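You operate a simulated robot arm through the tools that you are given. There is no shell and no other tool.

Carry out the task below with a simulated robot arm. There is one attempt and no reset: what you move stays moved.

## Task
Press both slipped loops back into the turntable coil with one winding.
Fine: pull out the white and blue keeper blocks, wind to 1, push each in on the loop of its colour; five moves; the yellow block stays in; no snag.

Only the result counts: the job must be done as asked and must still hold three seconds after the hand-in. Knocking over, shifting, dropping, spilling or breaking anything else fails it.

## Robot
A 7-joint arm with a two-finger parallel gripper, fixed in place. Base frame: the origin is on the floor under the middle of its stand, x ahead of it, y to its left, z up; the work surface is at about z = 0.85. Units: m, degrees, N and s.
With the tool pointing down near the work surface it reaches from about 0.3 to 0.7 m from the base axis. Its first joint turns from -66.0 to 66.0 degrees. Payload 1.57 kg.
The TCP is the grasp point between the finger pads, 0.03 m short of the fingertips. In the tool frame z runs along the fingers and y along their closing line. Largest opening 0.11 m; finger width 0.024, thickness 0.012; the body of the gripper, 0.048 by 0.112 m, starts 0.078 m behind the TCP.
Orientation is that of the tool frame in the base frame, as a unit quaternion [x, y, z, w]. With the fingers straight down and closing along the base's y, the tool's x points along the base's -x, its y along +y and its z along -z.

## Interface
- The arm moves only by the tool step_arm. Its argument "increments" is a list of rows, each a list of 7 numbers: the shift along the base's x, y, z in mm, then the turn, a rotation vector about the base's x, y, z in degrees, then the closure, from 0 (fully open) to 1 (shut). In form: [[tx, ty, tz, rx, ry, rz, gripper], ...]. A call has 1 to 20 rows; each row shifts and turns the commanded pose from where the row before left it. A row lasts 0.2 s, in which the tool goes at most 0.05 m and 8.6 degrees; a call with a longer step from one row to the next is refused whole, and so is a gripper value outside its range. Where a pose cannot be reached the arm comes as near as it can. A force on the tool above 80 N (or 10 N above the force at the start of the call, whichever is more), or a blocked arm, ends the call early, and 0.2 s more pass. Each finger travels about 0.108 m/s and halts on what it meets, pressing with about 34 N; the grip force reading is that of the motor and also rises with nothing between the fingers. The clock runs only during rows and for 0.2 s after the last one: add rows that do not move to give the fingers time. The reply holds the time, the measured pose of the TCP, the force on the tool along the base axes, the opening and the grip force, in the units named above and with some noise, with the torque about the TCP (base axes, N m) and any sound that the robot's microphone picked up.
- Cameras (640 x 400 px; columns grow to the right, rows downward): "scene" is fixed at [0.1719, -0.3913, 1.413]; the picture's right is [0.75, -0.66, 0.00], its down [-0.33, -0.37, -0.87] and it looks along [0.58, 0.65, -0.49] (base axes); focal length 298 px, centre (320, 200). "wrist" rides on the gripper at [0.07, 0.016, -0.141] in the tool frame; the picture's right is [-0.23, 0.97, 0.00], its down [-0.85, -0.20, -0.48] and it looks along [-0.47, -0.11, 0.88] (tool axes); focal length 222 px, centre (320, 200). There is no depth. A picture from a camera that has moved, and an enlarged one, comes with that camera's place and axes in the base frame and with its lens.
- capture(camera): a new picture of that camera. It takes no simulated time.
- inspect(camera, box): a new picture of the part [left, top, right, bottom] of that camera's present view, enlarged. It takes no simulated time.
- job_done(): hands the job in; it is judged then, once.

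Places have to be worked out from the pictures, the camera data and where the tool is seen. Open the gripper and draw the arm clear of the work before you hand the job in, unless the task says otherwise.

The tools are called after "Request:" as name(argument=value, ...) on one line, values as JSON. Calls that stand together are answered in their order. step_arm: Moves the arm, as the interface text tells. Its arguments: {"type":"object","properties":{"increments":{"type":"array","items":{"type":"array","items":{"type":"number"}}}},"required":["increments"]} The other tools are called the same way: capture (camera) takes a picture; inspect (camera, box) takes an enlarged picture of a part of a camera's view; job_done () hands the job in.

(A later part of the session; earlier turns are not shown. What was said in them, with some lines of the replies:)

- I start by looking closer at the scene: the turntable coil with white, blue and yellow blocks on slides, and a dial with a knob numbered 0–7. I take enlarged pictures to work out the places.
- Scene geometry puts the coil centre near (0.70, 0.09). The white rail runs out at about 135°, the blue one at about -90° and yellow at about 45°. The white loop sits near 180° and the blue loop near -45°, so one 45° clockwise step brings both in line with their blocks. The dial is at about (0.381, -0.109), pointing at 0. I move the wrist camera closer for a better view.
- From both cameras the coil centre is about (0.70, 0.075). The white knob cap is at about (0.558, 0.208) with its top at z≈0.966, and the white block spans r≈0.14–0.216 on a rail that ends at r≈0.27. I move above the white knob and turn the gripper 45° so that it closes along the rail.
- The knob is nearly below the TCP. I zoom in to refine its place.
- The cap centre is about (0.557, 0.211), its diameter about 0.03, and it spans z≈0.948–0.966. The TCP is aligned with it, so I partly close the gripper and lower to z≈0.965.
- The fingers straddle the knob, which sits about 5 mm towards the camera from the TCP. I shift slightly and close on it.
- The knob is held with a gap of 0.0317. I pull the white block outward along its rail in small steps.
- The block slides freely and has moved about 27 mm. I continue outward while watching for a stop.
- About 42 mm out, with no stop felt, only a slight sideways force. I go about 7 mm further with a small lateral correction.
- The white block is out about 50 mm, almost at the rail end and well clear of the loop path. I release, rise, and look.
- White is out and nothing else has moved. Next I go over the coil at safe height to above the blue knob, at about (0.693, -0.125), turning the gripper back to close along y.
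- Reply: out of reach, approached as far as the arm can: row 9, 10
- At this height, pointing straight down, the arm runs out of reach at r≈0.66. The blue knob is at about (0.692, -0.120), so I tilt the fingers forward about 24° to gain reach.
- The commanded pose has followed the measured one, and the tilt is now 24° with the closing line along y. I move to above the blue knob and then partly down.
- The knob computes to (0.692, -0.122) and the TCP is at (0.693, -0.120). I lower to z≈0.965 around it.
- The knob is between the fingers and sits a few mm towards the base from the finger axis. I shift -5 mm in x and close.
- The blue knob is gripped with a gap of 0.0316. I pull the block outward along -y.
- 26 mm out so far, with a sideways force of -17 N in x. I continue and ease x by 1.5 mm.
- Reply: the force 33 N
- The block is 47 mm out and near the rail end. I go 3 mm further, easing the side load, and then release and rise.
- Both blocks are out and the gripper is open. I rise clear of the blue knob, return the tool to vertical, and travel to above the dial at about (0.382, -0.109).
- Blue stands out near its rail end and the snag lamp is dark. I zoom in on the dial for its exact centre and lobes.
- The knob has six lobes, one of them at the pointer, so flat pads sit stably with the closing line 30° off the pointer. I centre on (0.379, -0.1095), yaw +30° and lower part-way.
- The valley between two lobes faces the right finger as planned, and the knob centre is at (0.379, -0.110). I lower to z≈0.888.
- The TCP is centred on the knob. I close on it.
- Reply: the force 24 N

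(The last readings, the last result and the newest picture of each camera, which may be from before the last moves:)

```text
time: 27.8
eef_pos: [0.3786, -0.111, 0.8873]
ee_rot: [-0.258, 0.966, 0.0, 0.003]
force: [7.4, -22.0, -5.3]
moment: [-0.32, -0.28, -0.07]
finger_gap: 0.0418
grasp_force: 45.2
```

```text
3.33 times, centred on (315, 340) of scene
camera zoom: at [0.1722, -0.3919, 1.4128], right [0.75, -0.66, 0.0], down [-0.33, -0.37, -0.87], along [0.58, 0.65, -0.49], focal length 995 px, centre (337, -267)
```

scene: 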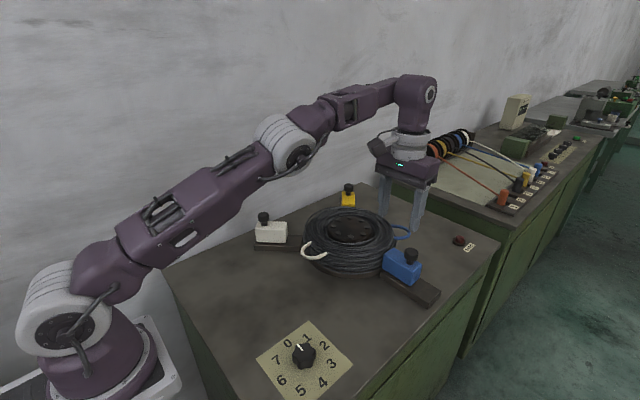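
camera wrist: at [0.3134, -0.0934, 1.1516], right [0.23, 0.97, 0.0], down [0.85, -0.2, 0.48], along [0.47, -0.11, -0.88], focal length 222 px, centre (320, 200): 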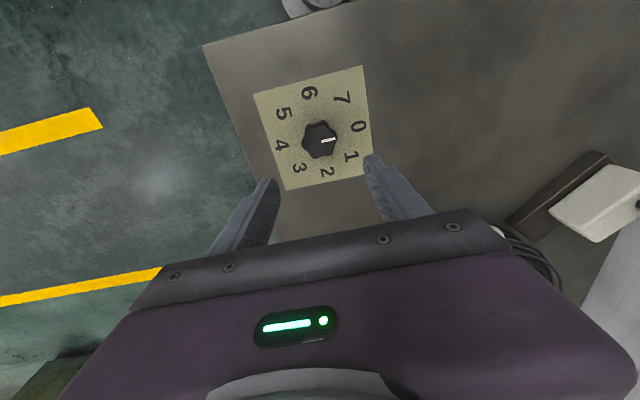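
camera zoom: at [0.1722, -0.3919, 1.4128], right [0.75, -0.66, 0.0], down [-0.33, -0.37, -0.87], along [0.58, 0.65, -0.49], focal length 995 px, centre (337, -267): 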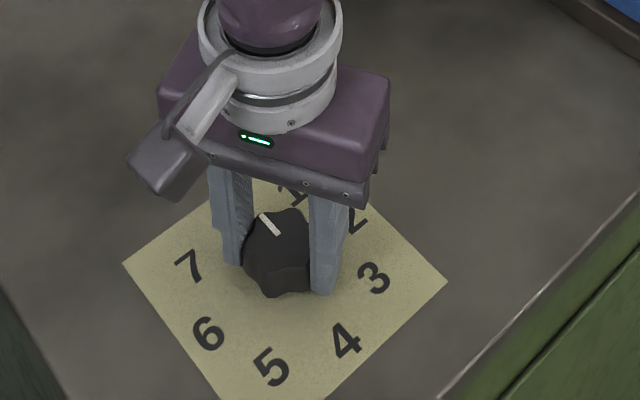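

The knob is gripped. I relieve the side load by shifting about 1.5 mm and start the clockwise turn with 20° of the 45°.

Request:
step_arm(increments=[[0.5, -1.5, 0, 0, 0, 0, 1.0], [0, 0, 0, 0, 0, 0, 1.0], [0, 0, 0, 0, 0, -5, 1.0], [0, 0, 0, 0, 0, -5, 1.0], [0, 0, 0, 0, 0, -5, 1.0], [0, 0, 0, 0, 0, -5, 1.0], [0, 0, 0, 0, 0, 0, 1.0]])

Request:
inspect(camera="wrist", box=[230, 70, 430, 230])

Request:
capture(camera="scene")

```text
time: 29.4
eef_pos: [0.3802, -0.112, 0.8856]
ee_rot: [-0.087, 0.996, 0.0, 0.001]
force: [4.3, 16.6, 0.6]
moment: [0.31, -1.14, 0.01]
finger_gap: 0.0418
grasp_force: 44.7
```

```text
2.50 times, centred on (330, 150) of wrist
camera zoom: at [0.3069, -0.1062, 1.0271], right [0.06, 1.0, 0.0], down [0.88, -0.05, 0.48], along [0.48, -0.03, -0.88], focal length 555 px, centre (295, 325)
```

zoom: 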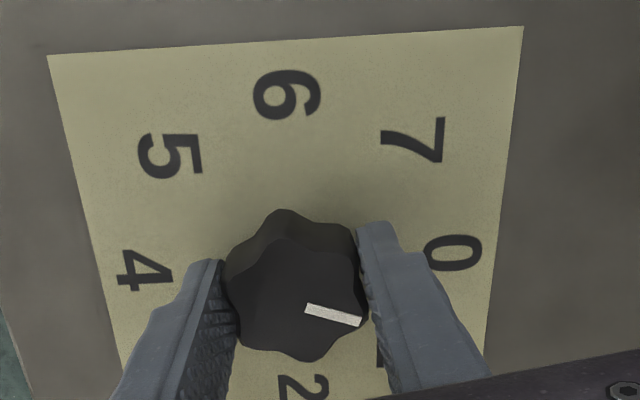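

```text
taken
```

scene: 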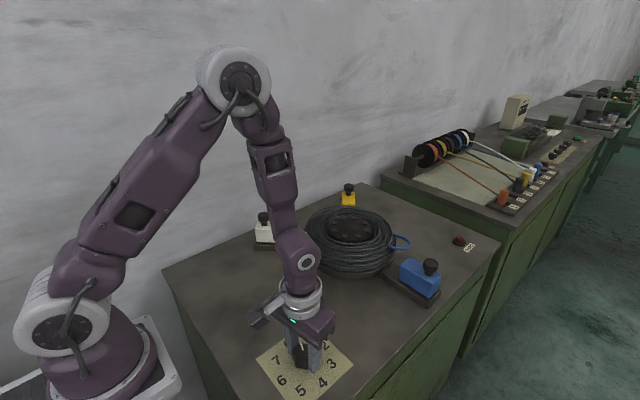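

The knob follows the gripper without slipping and the snag lamp stays dark. I continue the remaining 25°.

Request:
step_arm(increments=[[0, 0, 0, 0, 0, -5, 1.0], [0, 0, 0, 0, 0, -5, 1.0], [0, 0, 0, 0, 0, -5, 1.0], [0, 0, 0, 0, 0, -5, 1.0], [0, 0, 0, 0, 0, -5, 1.0], [0, 0, 0, 0, 0, 0, 1.0], [0, 0, 0, 0, 0, 0, 1.0]])

Request:
inspect(camera="wrist", box=[230, 70, 430, 230])

Request:
inspect(camera="scene", box=[240, 170, 480, 320])

Request:
inspect(camera="scene", box=[240, 280, 390, 400])

```text
time: 31.0
eef_pos: [0.3779, -0.1099, 0.887]
ee_rot: [0.131, 0.991, 0.0, 0.003]
force: [7.6, 25.9, 27.5]
moment: [0.8, 0.74, 0.01]
finger_gap: 0.0414
grasp_force: 44.7
```

```text
2.50 times, centred on (330, 150) of wrist
camera zoom: at [0.315, -0.0756, 1.027], right [0.47, 0.88, 0.0], down [0.77, -0.41, 0.48], along [0.43, -0.23, -0.88], focal length 555 px, centre (295, 325)
```

zoom: 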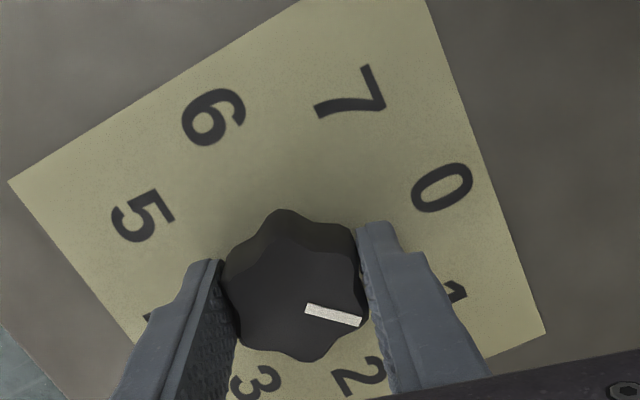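

```text
2.67 times, centred on (360, 245) of scene
camera zoom: at [0.1718, -0.3906, 1.4132], right [0.75, -0.66, 0.0], down [-0.33, -0.37, -0.87], along [0.58, 0.65, -0.49], focal length 796 px, centre (213, 80)
```

zoom: 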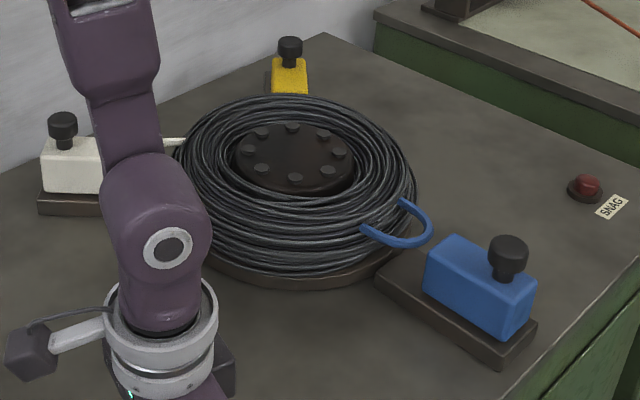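

```text
3.33 times, centred on (315, 340) of scene
camera zoom: at [0.1718, -0.3906, 1.4132], right [0.75, -0.66, 0.0], down [-0.33, -0.37, -0.87], along [0.58, 0.65, -0.49], focal length 995 px, centre (337, -267)
```

zoom: 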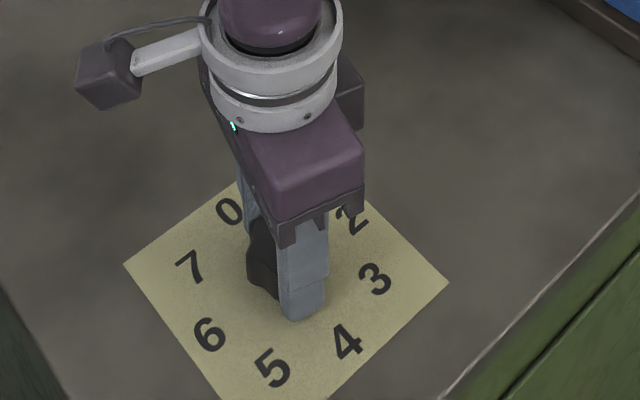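

The turn is complete: yaw went from +30° to -15°, and the blue loop now sits in front of the blue block with the snag lamp dark. I relieve the load a little, open, and rise to look.

Request:
step_arm(increments=[[0.5, 1.5, 1, 0, 0, 0, 1.0], [0, 0, 0, 0, 0, 0, 0.6], [0, 0, 0, 0, 0, 0, 0.45], [0, 0, 0, 0, 0, 0, 0.45], [0, 0, 15, 0, 0, 0, 0.45], [0, 0, 30, 0, 0, 0, 0.45], [0, 0, 40, 0, 0, 0, 0.45], [0, 0, 40, 0, 0, 0, 0.45], [0, 0, 0, 0, 0, 0, 0.45]])

Request:
inspect(camera="wrist", box=[250, 60, 380, 190])

Request:
inspect(camera="scene", box=[240, 280, 390, 400])

Request:
capture(camera="scene")

```text
time: 33.0
eef_pos: [0.3803, -0.1084, 1.0116]
ee_rot: [0.13, 0.991, 0.0, 0.002]
force: [-0.4, -0.6, -0.8]
moment: [0.05, -0.02, 0.0]
finger_gap: 0.0604
grasp_force: 0.0
```

```text
3.08 times, centred on (315, 125) of wrist
camera zoom: at [0.3155, -0.0742, 1.1534], right [0.47, 0.88, 0.0], down [0.77, -0.41, 0.48], along [0.42, -0.23, -0.88], focal length 684 px, centre (335, 431)
```

zoom: 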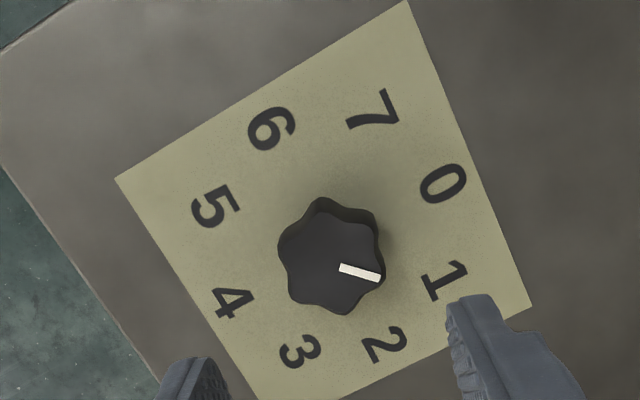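

```text
3.33 times, centred on (315, 340) of scene
camera zoom: at [0.1719, -0.3913, 1.413], right [0.75, -0.66, 0.0], down [-0.33, -0.37, -0.87], along [0.58, 0.65, -0.49], focal length 995 px, centre (337, -267)
```

zoom: 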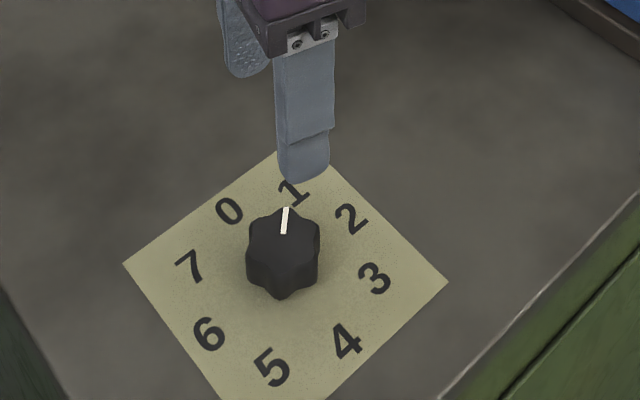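

```text
taken
```

scene: 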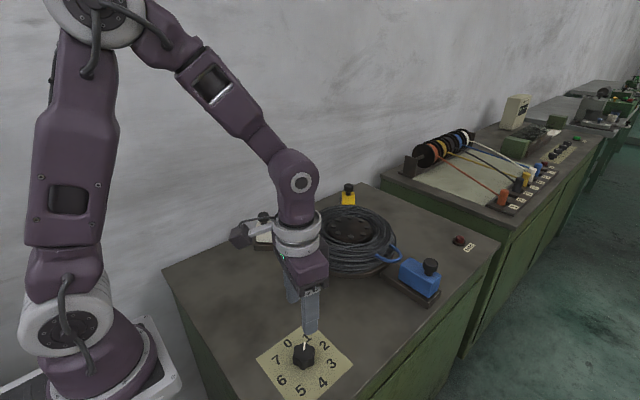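

The pointer sits on 1. Now I go to the blue block with tilt -24° and yaw 0, hovering above its knob at about (0.688, -0.1735).

Request:
step_arm(increments=[[30, -6, 20, 0, 0, 7.5, 0.45], [35, -6, 20, 0, 0, 7.5, 0.45], [35, -7, 20, 0, -8, 0, 0.45], [35, -7, 0, 0, -8, 0, 0.45], [35, -7, 0, 0, -8, 0, 0.45], [35, -8, 0, 0, 0, 0, 0.45], [35, -8, -10, 0, 0, 0, 0.45], [35, -8, -15, 0, 0, 0, 0.45], [33, -8, -15, 0, 0, 0, 0.45], [0, 0, 0, 0, 0, 0, 0.45], [0, 0, 0, 0, 0, 0, 0.45]])

Request:
capture(camera="wrist")

Request:
inspect(camera="scene", box=[240, 170, 480, 320])

```text
time: 35.4
eef_pos: [0.6892, -0.1729, 1.0324]
ee_rot: [0.0, 0.978, -0.001, 0.21]
force: [-0.2, 0.0, 0.5]
moment: [0.01, -0.02, -0.01]
finger_gap: 0.0604
grasp_force: 0.0
```

```text
taken
camera wrist: at [0.5665, -0.1568, 1.1325], right [0.21, 0.97, 0.09], down [0.58, -0.2, 0.79], along [0.79, -0.11, -0.61], focal length 222 px, centre (320, 200)
```

wrist: 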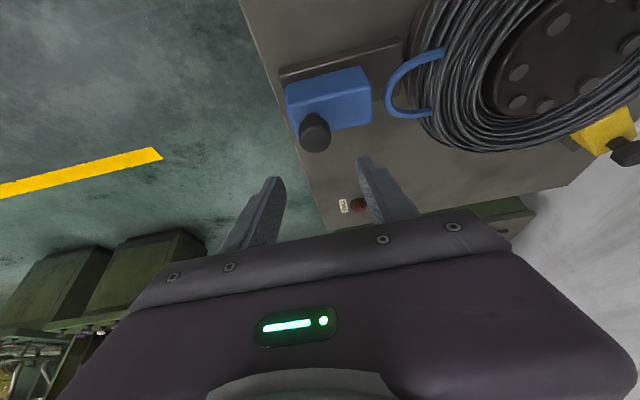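

```text
2.67 times, centred on (360, 245) of scene
camera zoom: at [0.1719, -0.3914, 1.413], right [0.75, -0.66, 0.0], down [-0.33, -0.37, -0.87], along [0.58, 0.65, -0.49], focal length 796 px, centre (213, 80)
```

zoom: 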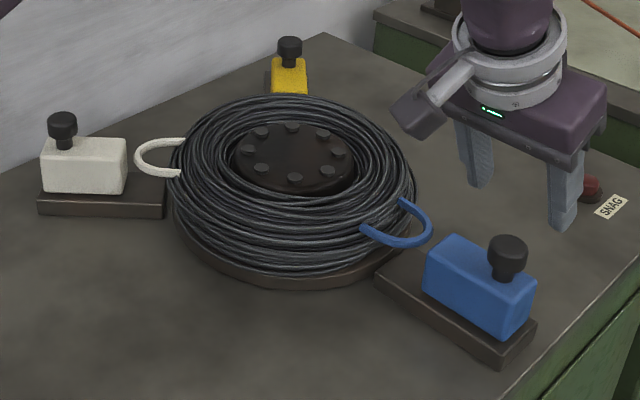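

Both loops now face their blocks. I lower onto the blue knob.

Request:
step_arm(increments=[[-1.5, -0.5, -20, 0, 0, 0, 0.45], [0, 0, -20, 0, 0, 0, 0.5], [0, 0, -15, 0, 0, 0, 0.5], [0, 0, -11, 0, 0, 0, 0.5], [0, 0, 0, 0, 0, 0, 0.5]])

Request:
inspect(camera="wrist", box=[200, 80, 440, 230])

```text
time: 36.6
eef_pos: [0.6858, -0.1723, 0.9669]
ee_rot: [0.0, 0.978, -0.001, 0.209]
force: [-1.2, -0.4, 0.1]
moment: [0.03, 0.01, -0.03]
finger_gap: 0.0548
grasp_force: 0.1
```

```text
2.67 times, centred on (320, 155) of wrist
camera zoom: at [0.5635, -0.1572, 1.0658], right [0.21, 0.97, 0.09], down [0.58, -0.2, 0.79], along [0.79, -0.11, -0.61], focal length 592 px, centre (320, 320)
```

zoom: 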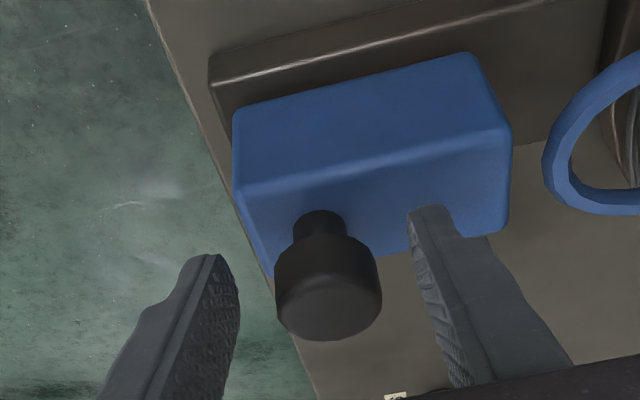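

The position matches the earlier release, so I close on the knob.

Request:
step_arm(increments=[[0, 1, -0.5, 0, 0, 0, 0.5], [0, 0, 0, 0, 0, 0, 0.65], [0, 0, 0, 0, 0, 0, 0.8], [0, 0, 0, 0, 0, 0, 1.0], [0, 0, 0, 0, 0, 0, 1.0]])

```text
time: 37.8
eef_pos: [0.6859, -0.1734, 0.9667]
ee_rot: [0.0, 0.978, 0.0, 0.21]
force: [0.4, 2.0, -0.1]
moment: [0.1, -0.03, 0.05]
finger_gap: 0.0316
grasp_force: 40.4
```

Gripped with almost no side load. I push inward along +y, 36 mm first.

Request:
step_arm(increments=[[0, 5, 0, 0, 0, 0, 1.0], [0, 7, 0, 0, 0, 0, 1.0], [0, 8, 0, 0, 0, 0, 1.0], [0, 8, 0, 0, 0, 0, 1.0], [0, 8, 0, 0, 0, 0, 1.0], [0, 0, 0, 0, 0, 0, 1.0]])

Request:
inspect(camera="wrist", box=[200, 80, 440, 230])

Request:
inspect(camera="scene", box=[240, 170, 480, 320])

```text
time: 39.2
eef_pos: [0.6853, -0.1371, 0.9652]
ee_rot: [0.0, 0.978, -0.001, 0.209]
force: [-17.3, -0.4, 11.9]
moment: [-0.1, 0.84, 0.02]
finger_gap: 0.0315
grasp_force: 40.3
```

```text
2.67 times, centred on (320, 155) of wrist
camera zoom: at [0.564, -0.1213, 1.0657], right [0.21, 0.97, 0.09], down [0.58, -0.2, 0.79], along [0.78, -0.11, -0.61], focal length 592 px, centre (320, 320)
```

zoom: 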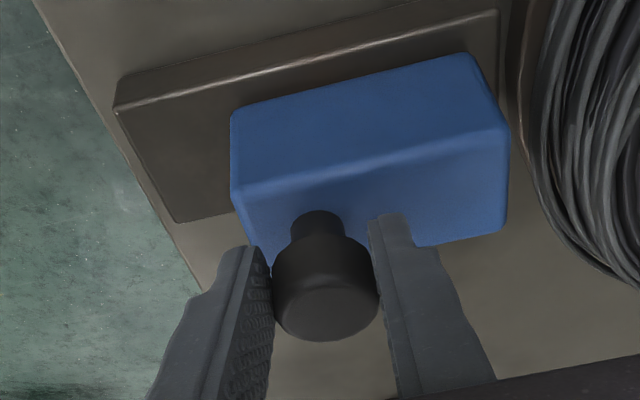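

```text
2.67 times, centred on (360, 245) of scene
camera zoom: at [0.1712, -0.3913, 1.4131], right [0.75, -0.66, 0.0], down [-0.33, -0.37, -0.87], along [0.58, 0.65, -0.49], focal length 796 px, centre (213, 80)
```

zoom: 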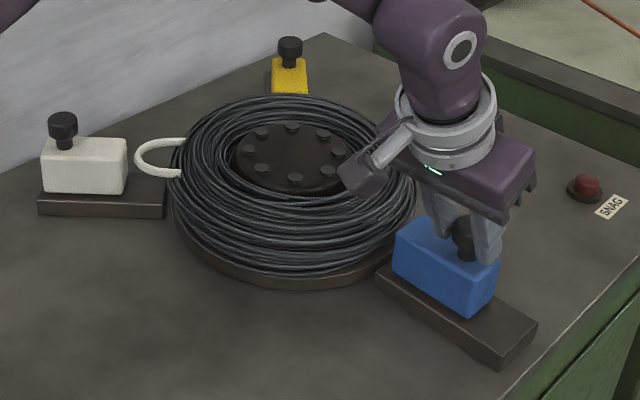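

The block presses the loop in and the snag lamp stays dark. I continue the last ~15 mm slowly while watching the force.

Request:
step_arm(increments=[[-1, 5, 0, 0, 0, 0, 1.0], [0, 5, 0, 0, 0, 0, 1.0], [0, 3, 0, 0, 0, 0, 1.0], [0, 2, 0, 0, 0, 0, 1.0], [0, 0, 0, 0, 0, 0, 1.0]])

Request:
inspect(camera="wrist", box=[200, 80, 440, 230])

Request:
inspect(camera="scene", box=[240, 170, 480, 320])

```text
time: 40.4
eef_pos: [0.6855, -0.1225, 0.9658]
ee_rot: [0.002, 0.977, -0.001, 0.211]
force: [14.4, -6.9, -12.7]
moment: [-0.27, -0.83, -0.1]
finger_gap: 0.0313
grasp_force: 41.0
```

```text
2.67 times, centred on (320, 155) of wrist
camera zoom: at [0.5636, -0.1063, 1.0653], right [0.21, 0.97, 0.09], down [0.58, -0.2, 0.79], along [0.79, -0.11, -0.61], focal length 592 px, centre (320, 320)
```

zoom: 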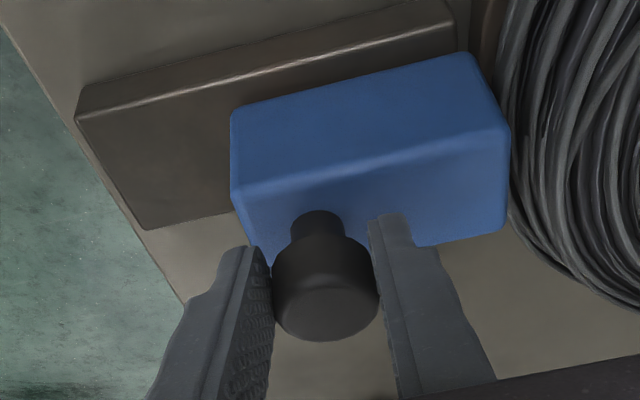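

```text
2.67 times, centred on (360, 245) of scene
camera zoom: at [0.1726, -0.3916, 1.4129], right [0.75, -0.66, 0.0], down [-0.33, -0.37, -0.87], along [0.58, 0.65, -0.49], focal length 796 px, centre (213, 80)
```

zoom: 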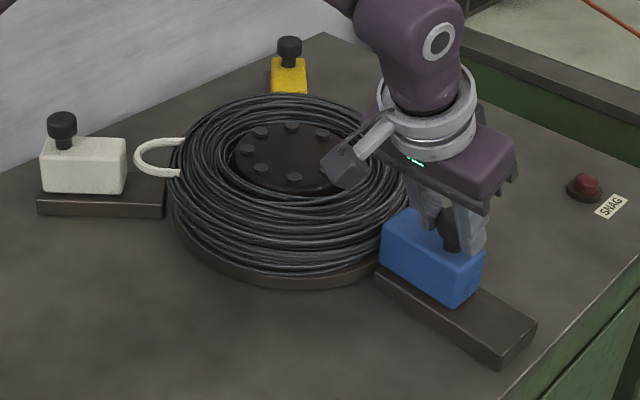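

The block is back at its original spot (y≈-0.1225), with a reaction of -7 N starting to show. I give it 1.5 mm more to be sure it is against its stop.

Request:
step_arm(increments=[[0.7, 1.5, 0, 0, 0, 0, 1.0], [0, 0, 0, 0, 0, 0, 1.0]])

```text
time: 41.0
eef_pos: [0.6852, -0.1235, 0.9657]
ee_rot: [0.001, 0.978, -0.001, 0.209]
force: [9.1, -16.6, -9.7]
moment: [-0.42, -0.37, -0.29]
finger_gap: 0.0315
grasp_force: 40.7
```

The blue block is firmly at its stop (-16.6 N, position unchanged). I release, rise, and travel over to the white block, returning to vertical with yaw +45°.

Request:
step_arm(increments=[[0, 0, 0, 0, 0, 0, 0.7], [0, 0, 0, 0, 0, 0, 0.5], [0, 0, 0, 0, 0, 0, 0.5], [0, 0, 20, 0, 0, 0, 0.5], [0, 0, 30, 0, 0, 0, 0.5], [-10, 10, 30, 0, 0, 0, 0.5], [-20, 30, 30, 0, 8, 0, 0.5], [-20, 35, 0, 0, 8, 0, 0.5], [-20, 40, 0, 0, 8, 0, 0.5], [-20, 40, 0, 0, 0, 7.5, 0.5], [-18, 42, 0, 0, 0, 7.5, 0.5], [-18, 42, 0, 0, 0, 7.5, 0.5], [-18, 42, 0, 0, 0, 7.5, 0.5], [-12, 42, 0, 0, 0, 7.5, 0.5], [-8, 42, 0, 0, 0, 7.5, 0.5], [0, 0, 0, 0, 0, 0, 0.5], [0, 0, 0, 0, 0, 0, 0.5]])

Request:
capture(camera="wrist")

Request:
inspect(camera="scene", box=[240, 170, 480, 320])

```text
time: 44.6
eef_pos: [0.5217, 0.2438, 1.0742]
ee_rot: [-0.383, 0.924, 0.0, 0.002]
force: [-0.5, 1.0, -0.3]
moment: [0.03, 0.01, 0.01]
finger_gap: 0.0551
grasp_force: 0.1
```

```text
taken
camera wrist: at [0.4601, 0.2067, 1.2147], right [-0.53, 0.85, 0.0], down [0.74, 0.46, 0.48], along [0.41, 0.25, -0.88], focal length 222 px, centre (320, 200)
```

wrist: 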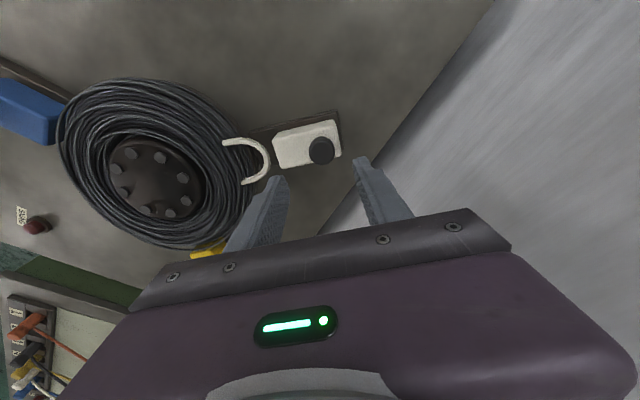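

```text
2.67 times, centred on (360, 245) of scene
camera zoom: at [0.172, -0.3913, 1.413], right [0.75, -0.66, 0.0], down [-0.33, -0.37, -0.87], along [0.58, 0.65, -0.49], focal length 796 px, centre (213, 80)
```

zoom: 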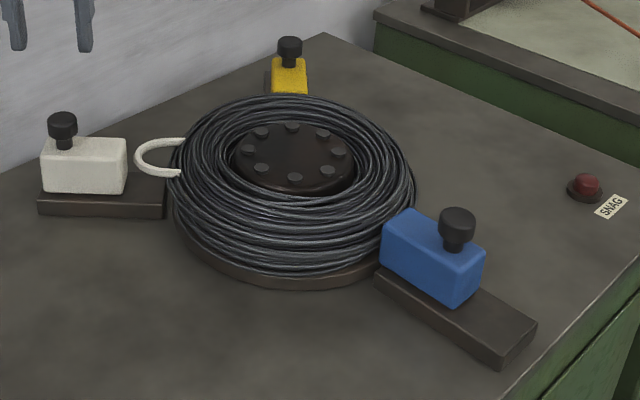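

The blue loop is back under the coil with its block in. I lower onto the white knob.

Request:
step_arm(increments=[[0, -0.5, -30, 0, 0, 0, 0.5], [0, 0, -30, 0, 0, 0, 0.5], [0, 0, -25, 0, 0, 0, 0.5], [0, 0, -15, 0, 0, 0, 0.5], [0, 0, -11, 0, 0, 0, 0.5], [0, 0, 0, 0, 0, 0, 0.5]])

Request:
inspect(camera="wrist", box=[200, 80, 440, 230])

```text
time: 46.0
eef_pos: [0.5229, 0.2442, 0.9643]
ee_rot: [-0.383, 0.924, 0.001, 0.002]
force: [-0.2, 0.1, -0.5]
moment: [-0.05, 0.03, -0.03]
finger_gap: 0.0552
grasp_force: 0.0
```

```text
2.67 times, centred on (320, 155) of wrist
camera zoom: at [0.461, 0.2057, 1.1051], right [-0.53, 0.85, 0.0], down [0.74, 0.46, 0.48], along [0.41, 0.25, -0.88], focal length 592 px, centre (320, 320)
```

zoom: 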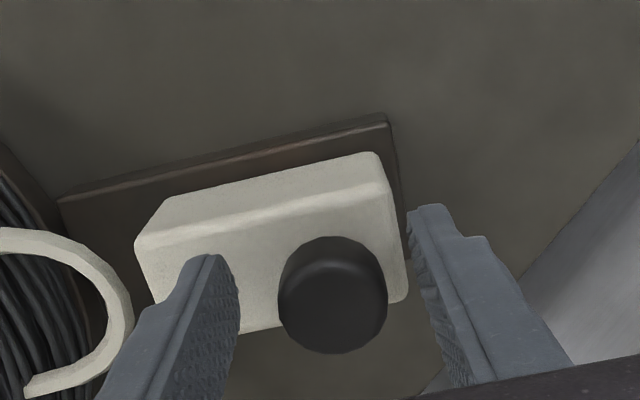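

The knob is about 3 mm outward of the TCP, so I shift slightly and close.

Request:
step_arm(increments=[[-2, 1.5, -0.5, 0, 0, 0, 0.5], [0, 0, 0, 0, 0, 0, 0.65], [0, 0, 0, 0, 0, 0, 0.8], [0, 0, 0, 0, 0, 0, 1.0], [0, 0, 0, 0, 0, 0, 1.0]])

Request:
inspect(camera="wrist", box=[200, 80, 440, 230])

```text
time: 47.2
eef_pos: [0.5209, 0.2451, 0.9642]
ee_rot: [-0.383, 0.924, 0.0, 0.001]
force: [1.3, -2.9, -2.3]
moment: [-0.01, -0.09, -0.04]
finger_gap: 0.0314
grasp_force: 40.7
```

```text
2.67 times, centred on (320, 155) of wrist
camera zoom: at [0.4586, 0.2079, 1.1042], right [-0.53, 0.85, 0.0], down [0.74, 0.46, 0.48], along [0.41, 0.25, -0.88], focal length 592 px, centre (320, 320)
```

zoom: 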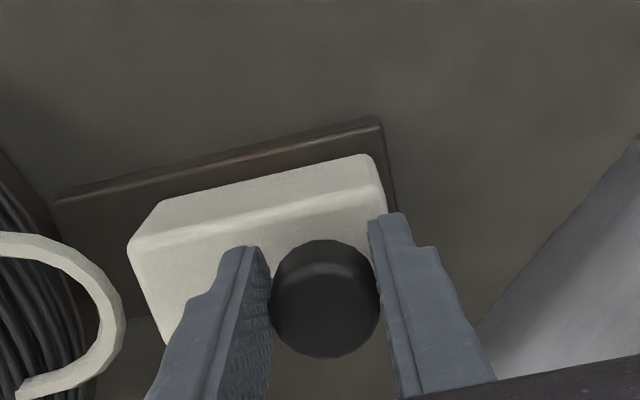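

Gripped with little side load. I push inward along (+x, -y), most of the way first.

Request:
step_arm(increments=[[3.5, -3.5, 0, 0, 0, 0, 1.0], [5, -5, 0, 0, 0, 0, 1.0], [6, -6, 0, 0, 0, 0, 1.0], [6, -6, 0, 0, 0, 0, 1.0], [5, -5, 0, 0, 0, 0, 1.0], [0, 0, 0, 0, 0, 0, 1.0]])

Request:
inspect(camera="wrist", box=[200, 80, 440, 230])

Request:
inspect(camera="scene", box=[240, 170, 480, 320])

```text
time: 48.6
eef_pos: [0.5462, 0.2196, 0.9635]
ee_rot: [-0.383, 0.924, 0.001, 0.001]
force: [4.3, 6.4, -22.8]
moment: [0.07, -0.08, 0.01]
finger_gap: 0.0314
grasp_force: 40.3
```

```text
2.67 times, centred on (320, 155) of wrist
camera zoom: at [0.4844, 0.1821, 1.1043], right [-0.53, 0.85, 0.0], down [0.74, 0.46, 0.48], along [0.41, 0.26, -0.88], focal length 592 px, centre (320, 320)
```

zoom: 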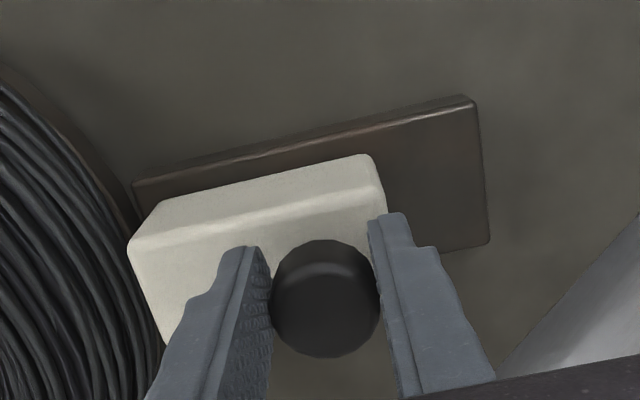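

```text
2.67 times, centred on (360, 245) of scene
camera zoom: at [0.1725, -0.391, 1.413], right [0.75, -0.66, 0.0], down [-0.33, -0.37, -0.87], along [0.58, 0.65, -0.49], focal length 796 px, centre (213, 80)
```

zoom: 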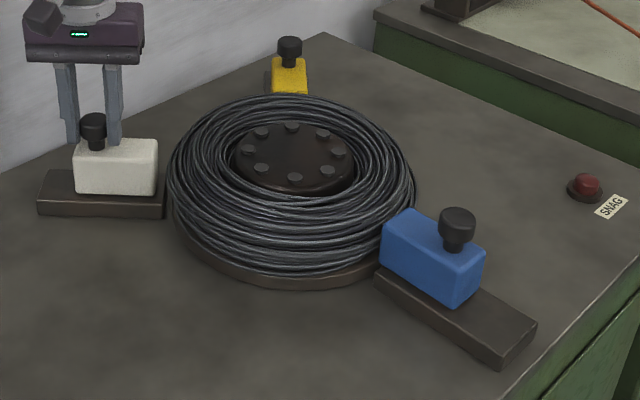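

The white loop has been pressed in and the block is about 14 mm from its seat. I push the rest slowly until it resists.

Request:
step_arm(increments=[[4, -4, 0, 0, 0, 0, 1.0], [3, -3, 0, 0, 0, 0, 1.0], [2, -2, 0, 0, 0, 0, 1.0], [1.5, -1.5, 0, 0, 0, 0, 1.0], [0, 0, 0, 0, 0, 0, 1.0]])

Request:
inspect(camera="wrist", box=[200, 80, 440, 230])

Request:
inspect(camera="scene", box=[240, 170, 480, 320])

```text
time: 49.8
eef_pos: [0.5554, 0.2105, 0.9646]
ee_rot: [-0.384, 0.924, 0.002, -0.001]
force: [-6.9, 21.8, -18.3]
moment: [0.37, 0.41, 0.09]
finger_gap: 0.0316
grasp_force: 40.3
```

```text
2.67 times, centred on (320, 155) of wrist
camera zoom: at [0.4946, 0.1719, 1.1047], right [-0.53, 0.85, 0.0], down [0.75, 0.46, 0.48], along [0.41, 0.26, -0.88], focal length 592 px, centre (320, 320)
```

zoom: 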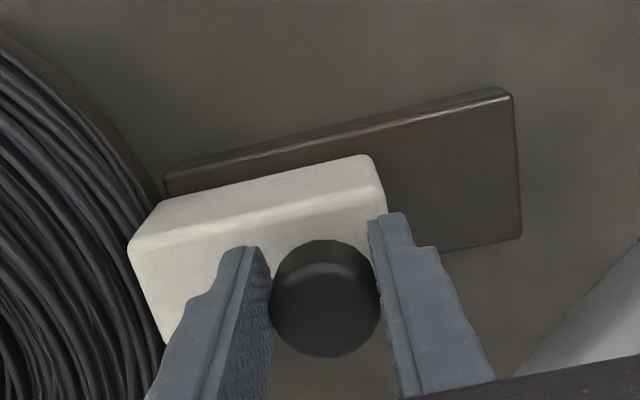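

```text
2.67 times, centred on (360, 245) of scene
camera zoom: at [0.1721, -0.3906, 1.4132], right [0.75, -0.66, 0.0], down [-0.33, -0.37, -0.87], along [0.58, 0.65, -0.49], focal length 796 px, centre (213, 80)
```

zoom: 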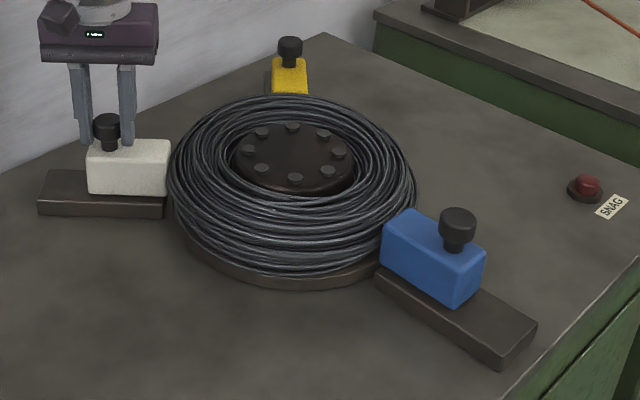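

The white block is back at its original place with about 20 N of stop reaction along the rail. I give it one more millimetre to confirm, and then release and rise clear.

Request:
step_arm(increments=[[0.7, -1, 0, 0, 0, 0, 1.0], [0, 0, 0, 0, 0, 0, 1.0]])

```text
time: 50.4
eef_pos: [0.5548, 0.2104, 0.9645]
ee_rot: [-0.383, 0.924, 0.003, 0.001]
force: [-14.5, 31.1, -14.9]
moment: [-0.02, 0.67, 0.33]
finger_gap: 0.0315
grasp_force: 40.4
```

The position is unchanged while the force rose to about 32 N, so the block is seated. I ease off slightly, open, and rise straight up.

Request:
step_arm(increments=[[-0.7, 0.7, 0, 0, 0, 0, 0.8], [0, 0, 0, 0, 0, 0, 0.55], [0, 0, 0, 0, 0, 0, 0.5], [0, 0, 0, 0, 0, 0, 0.5], [0, 0, 15, 0, 0, 0, 0.5], [0, 0, 30, 0, 0, 0, 0.4], [0, 0, 40, 0, 0, 0, 0.2], [-25, -15, 35, 0, 0, 0, 0], [-35, -20, 20, 0, 0, 0, 0], [-35, -25, 10, 0, 0, -7.5, 0], [-25, -25, 0, 0, 0, -7.5, 0], [0, 0, 0, 0, 0, -7.5, 0], [0, 0, 0, 0, 0, -7.5, 0], [0, 0, 0, 0, 0, 0, 0]])

Request:
capture(camera="scene")

Request:
inspect(camera="scene", box=[240, 170, 480, 320])

Request:
inspect(camera="scene", box=[240, 280, 390, 400])

Request:
capture(camera="wrist")

```text
time: 53.4
eef_pos: [0.4358, 0.1223, 1.1149]
ee_rot: [-0.131, 0.991, 0.0, 0.002]
force: [0.6, 0.6, -0.5]
moment: [0.02, 0.02, 0.01]
finger_gap: 0.1099
grasp_force: 0.0
```

```text
taken
```

scene: 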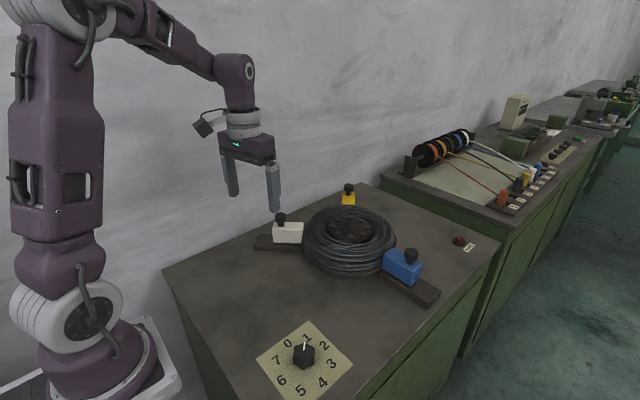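

```text
2.67 times, centred on (360, 245) of scene
camera zoom: at [0.1719, -0.3914, 1.413], right [0.75, -0.66, 0.0], down [-0.33, -0.37, -0.87], along [0.58, 0.65, -0.49], focal length 796 px, centre (213, 80)
```

zoom: 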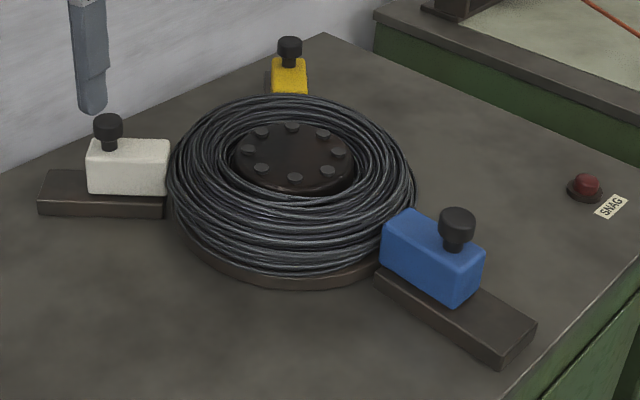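

```text
3.33 times, centred on (315, 340) of scene
camera zoom: at [0.1719, -0.3914, 1.413], right [0.75, -0.66, 0.0], down [-0.33, -0.37, -0.87], along [0.58, 0.65, -0.49], focal length 995 px, centre (337, -267)
```

zoom: 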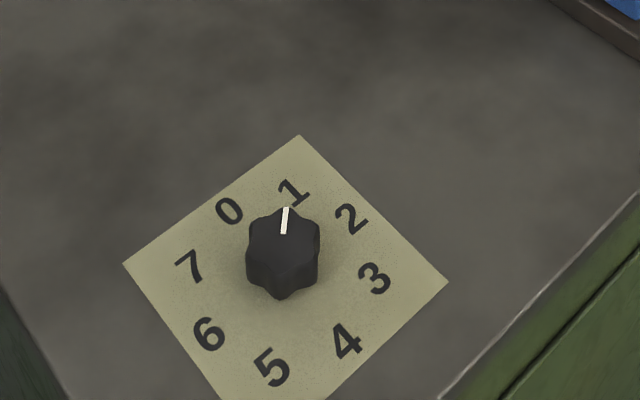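

```text
taken
camera wrist: at [0.363, 0.1203, 1.255], right [-0.03, 1.0, 0.0], down [0.88, 0.03, 0.48], along [0.48, 0.02, -0.88], focal length 222 px, centre (320, 200)
```

wrist: 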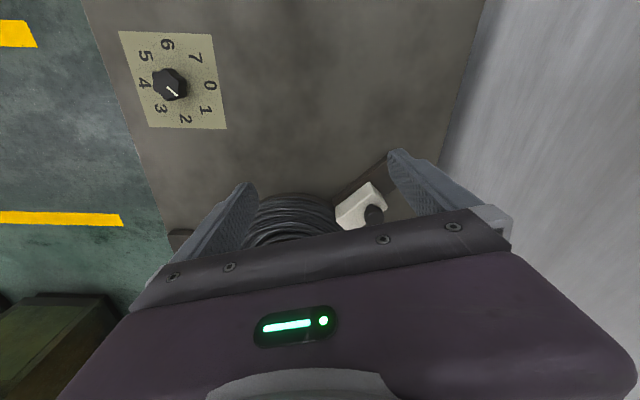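

Both loops are pressed back into the coil and the white and blue blocks are seated. The dial is on 1, the yellow block never moved, and the snag lamp is dark. The gripper is open and clear of the work, so I hand the job in.

Request:
job_done()

```text
The job is handed in.
```

Both slipped loops are pressed back into the coil, and I have handed the job in. No verdict came back with the hand-in.

- **Blocks:** I pulled the white and blue keeper blocks out about 50 mm each. After winding, I pushed each one in on the loop of its colour until it stopped moving against its stop. The yellow block stayed in.
- **Winding:** I turned the dial once, clockwise from 0 to 1. That brought both loops in line with their blocks.
- **Moves and snag:** It took five moves, as asked, and the snag lamp stayed dark in every picture.
- **At hand-in:** The gripper was open and the arm clear of the work. In the last pictures nothing else appeared to have been moved or knocked over.
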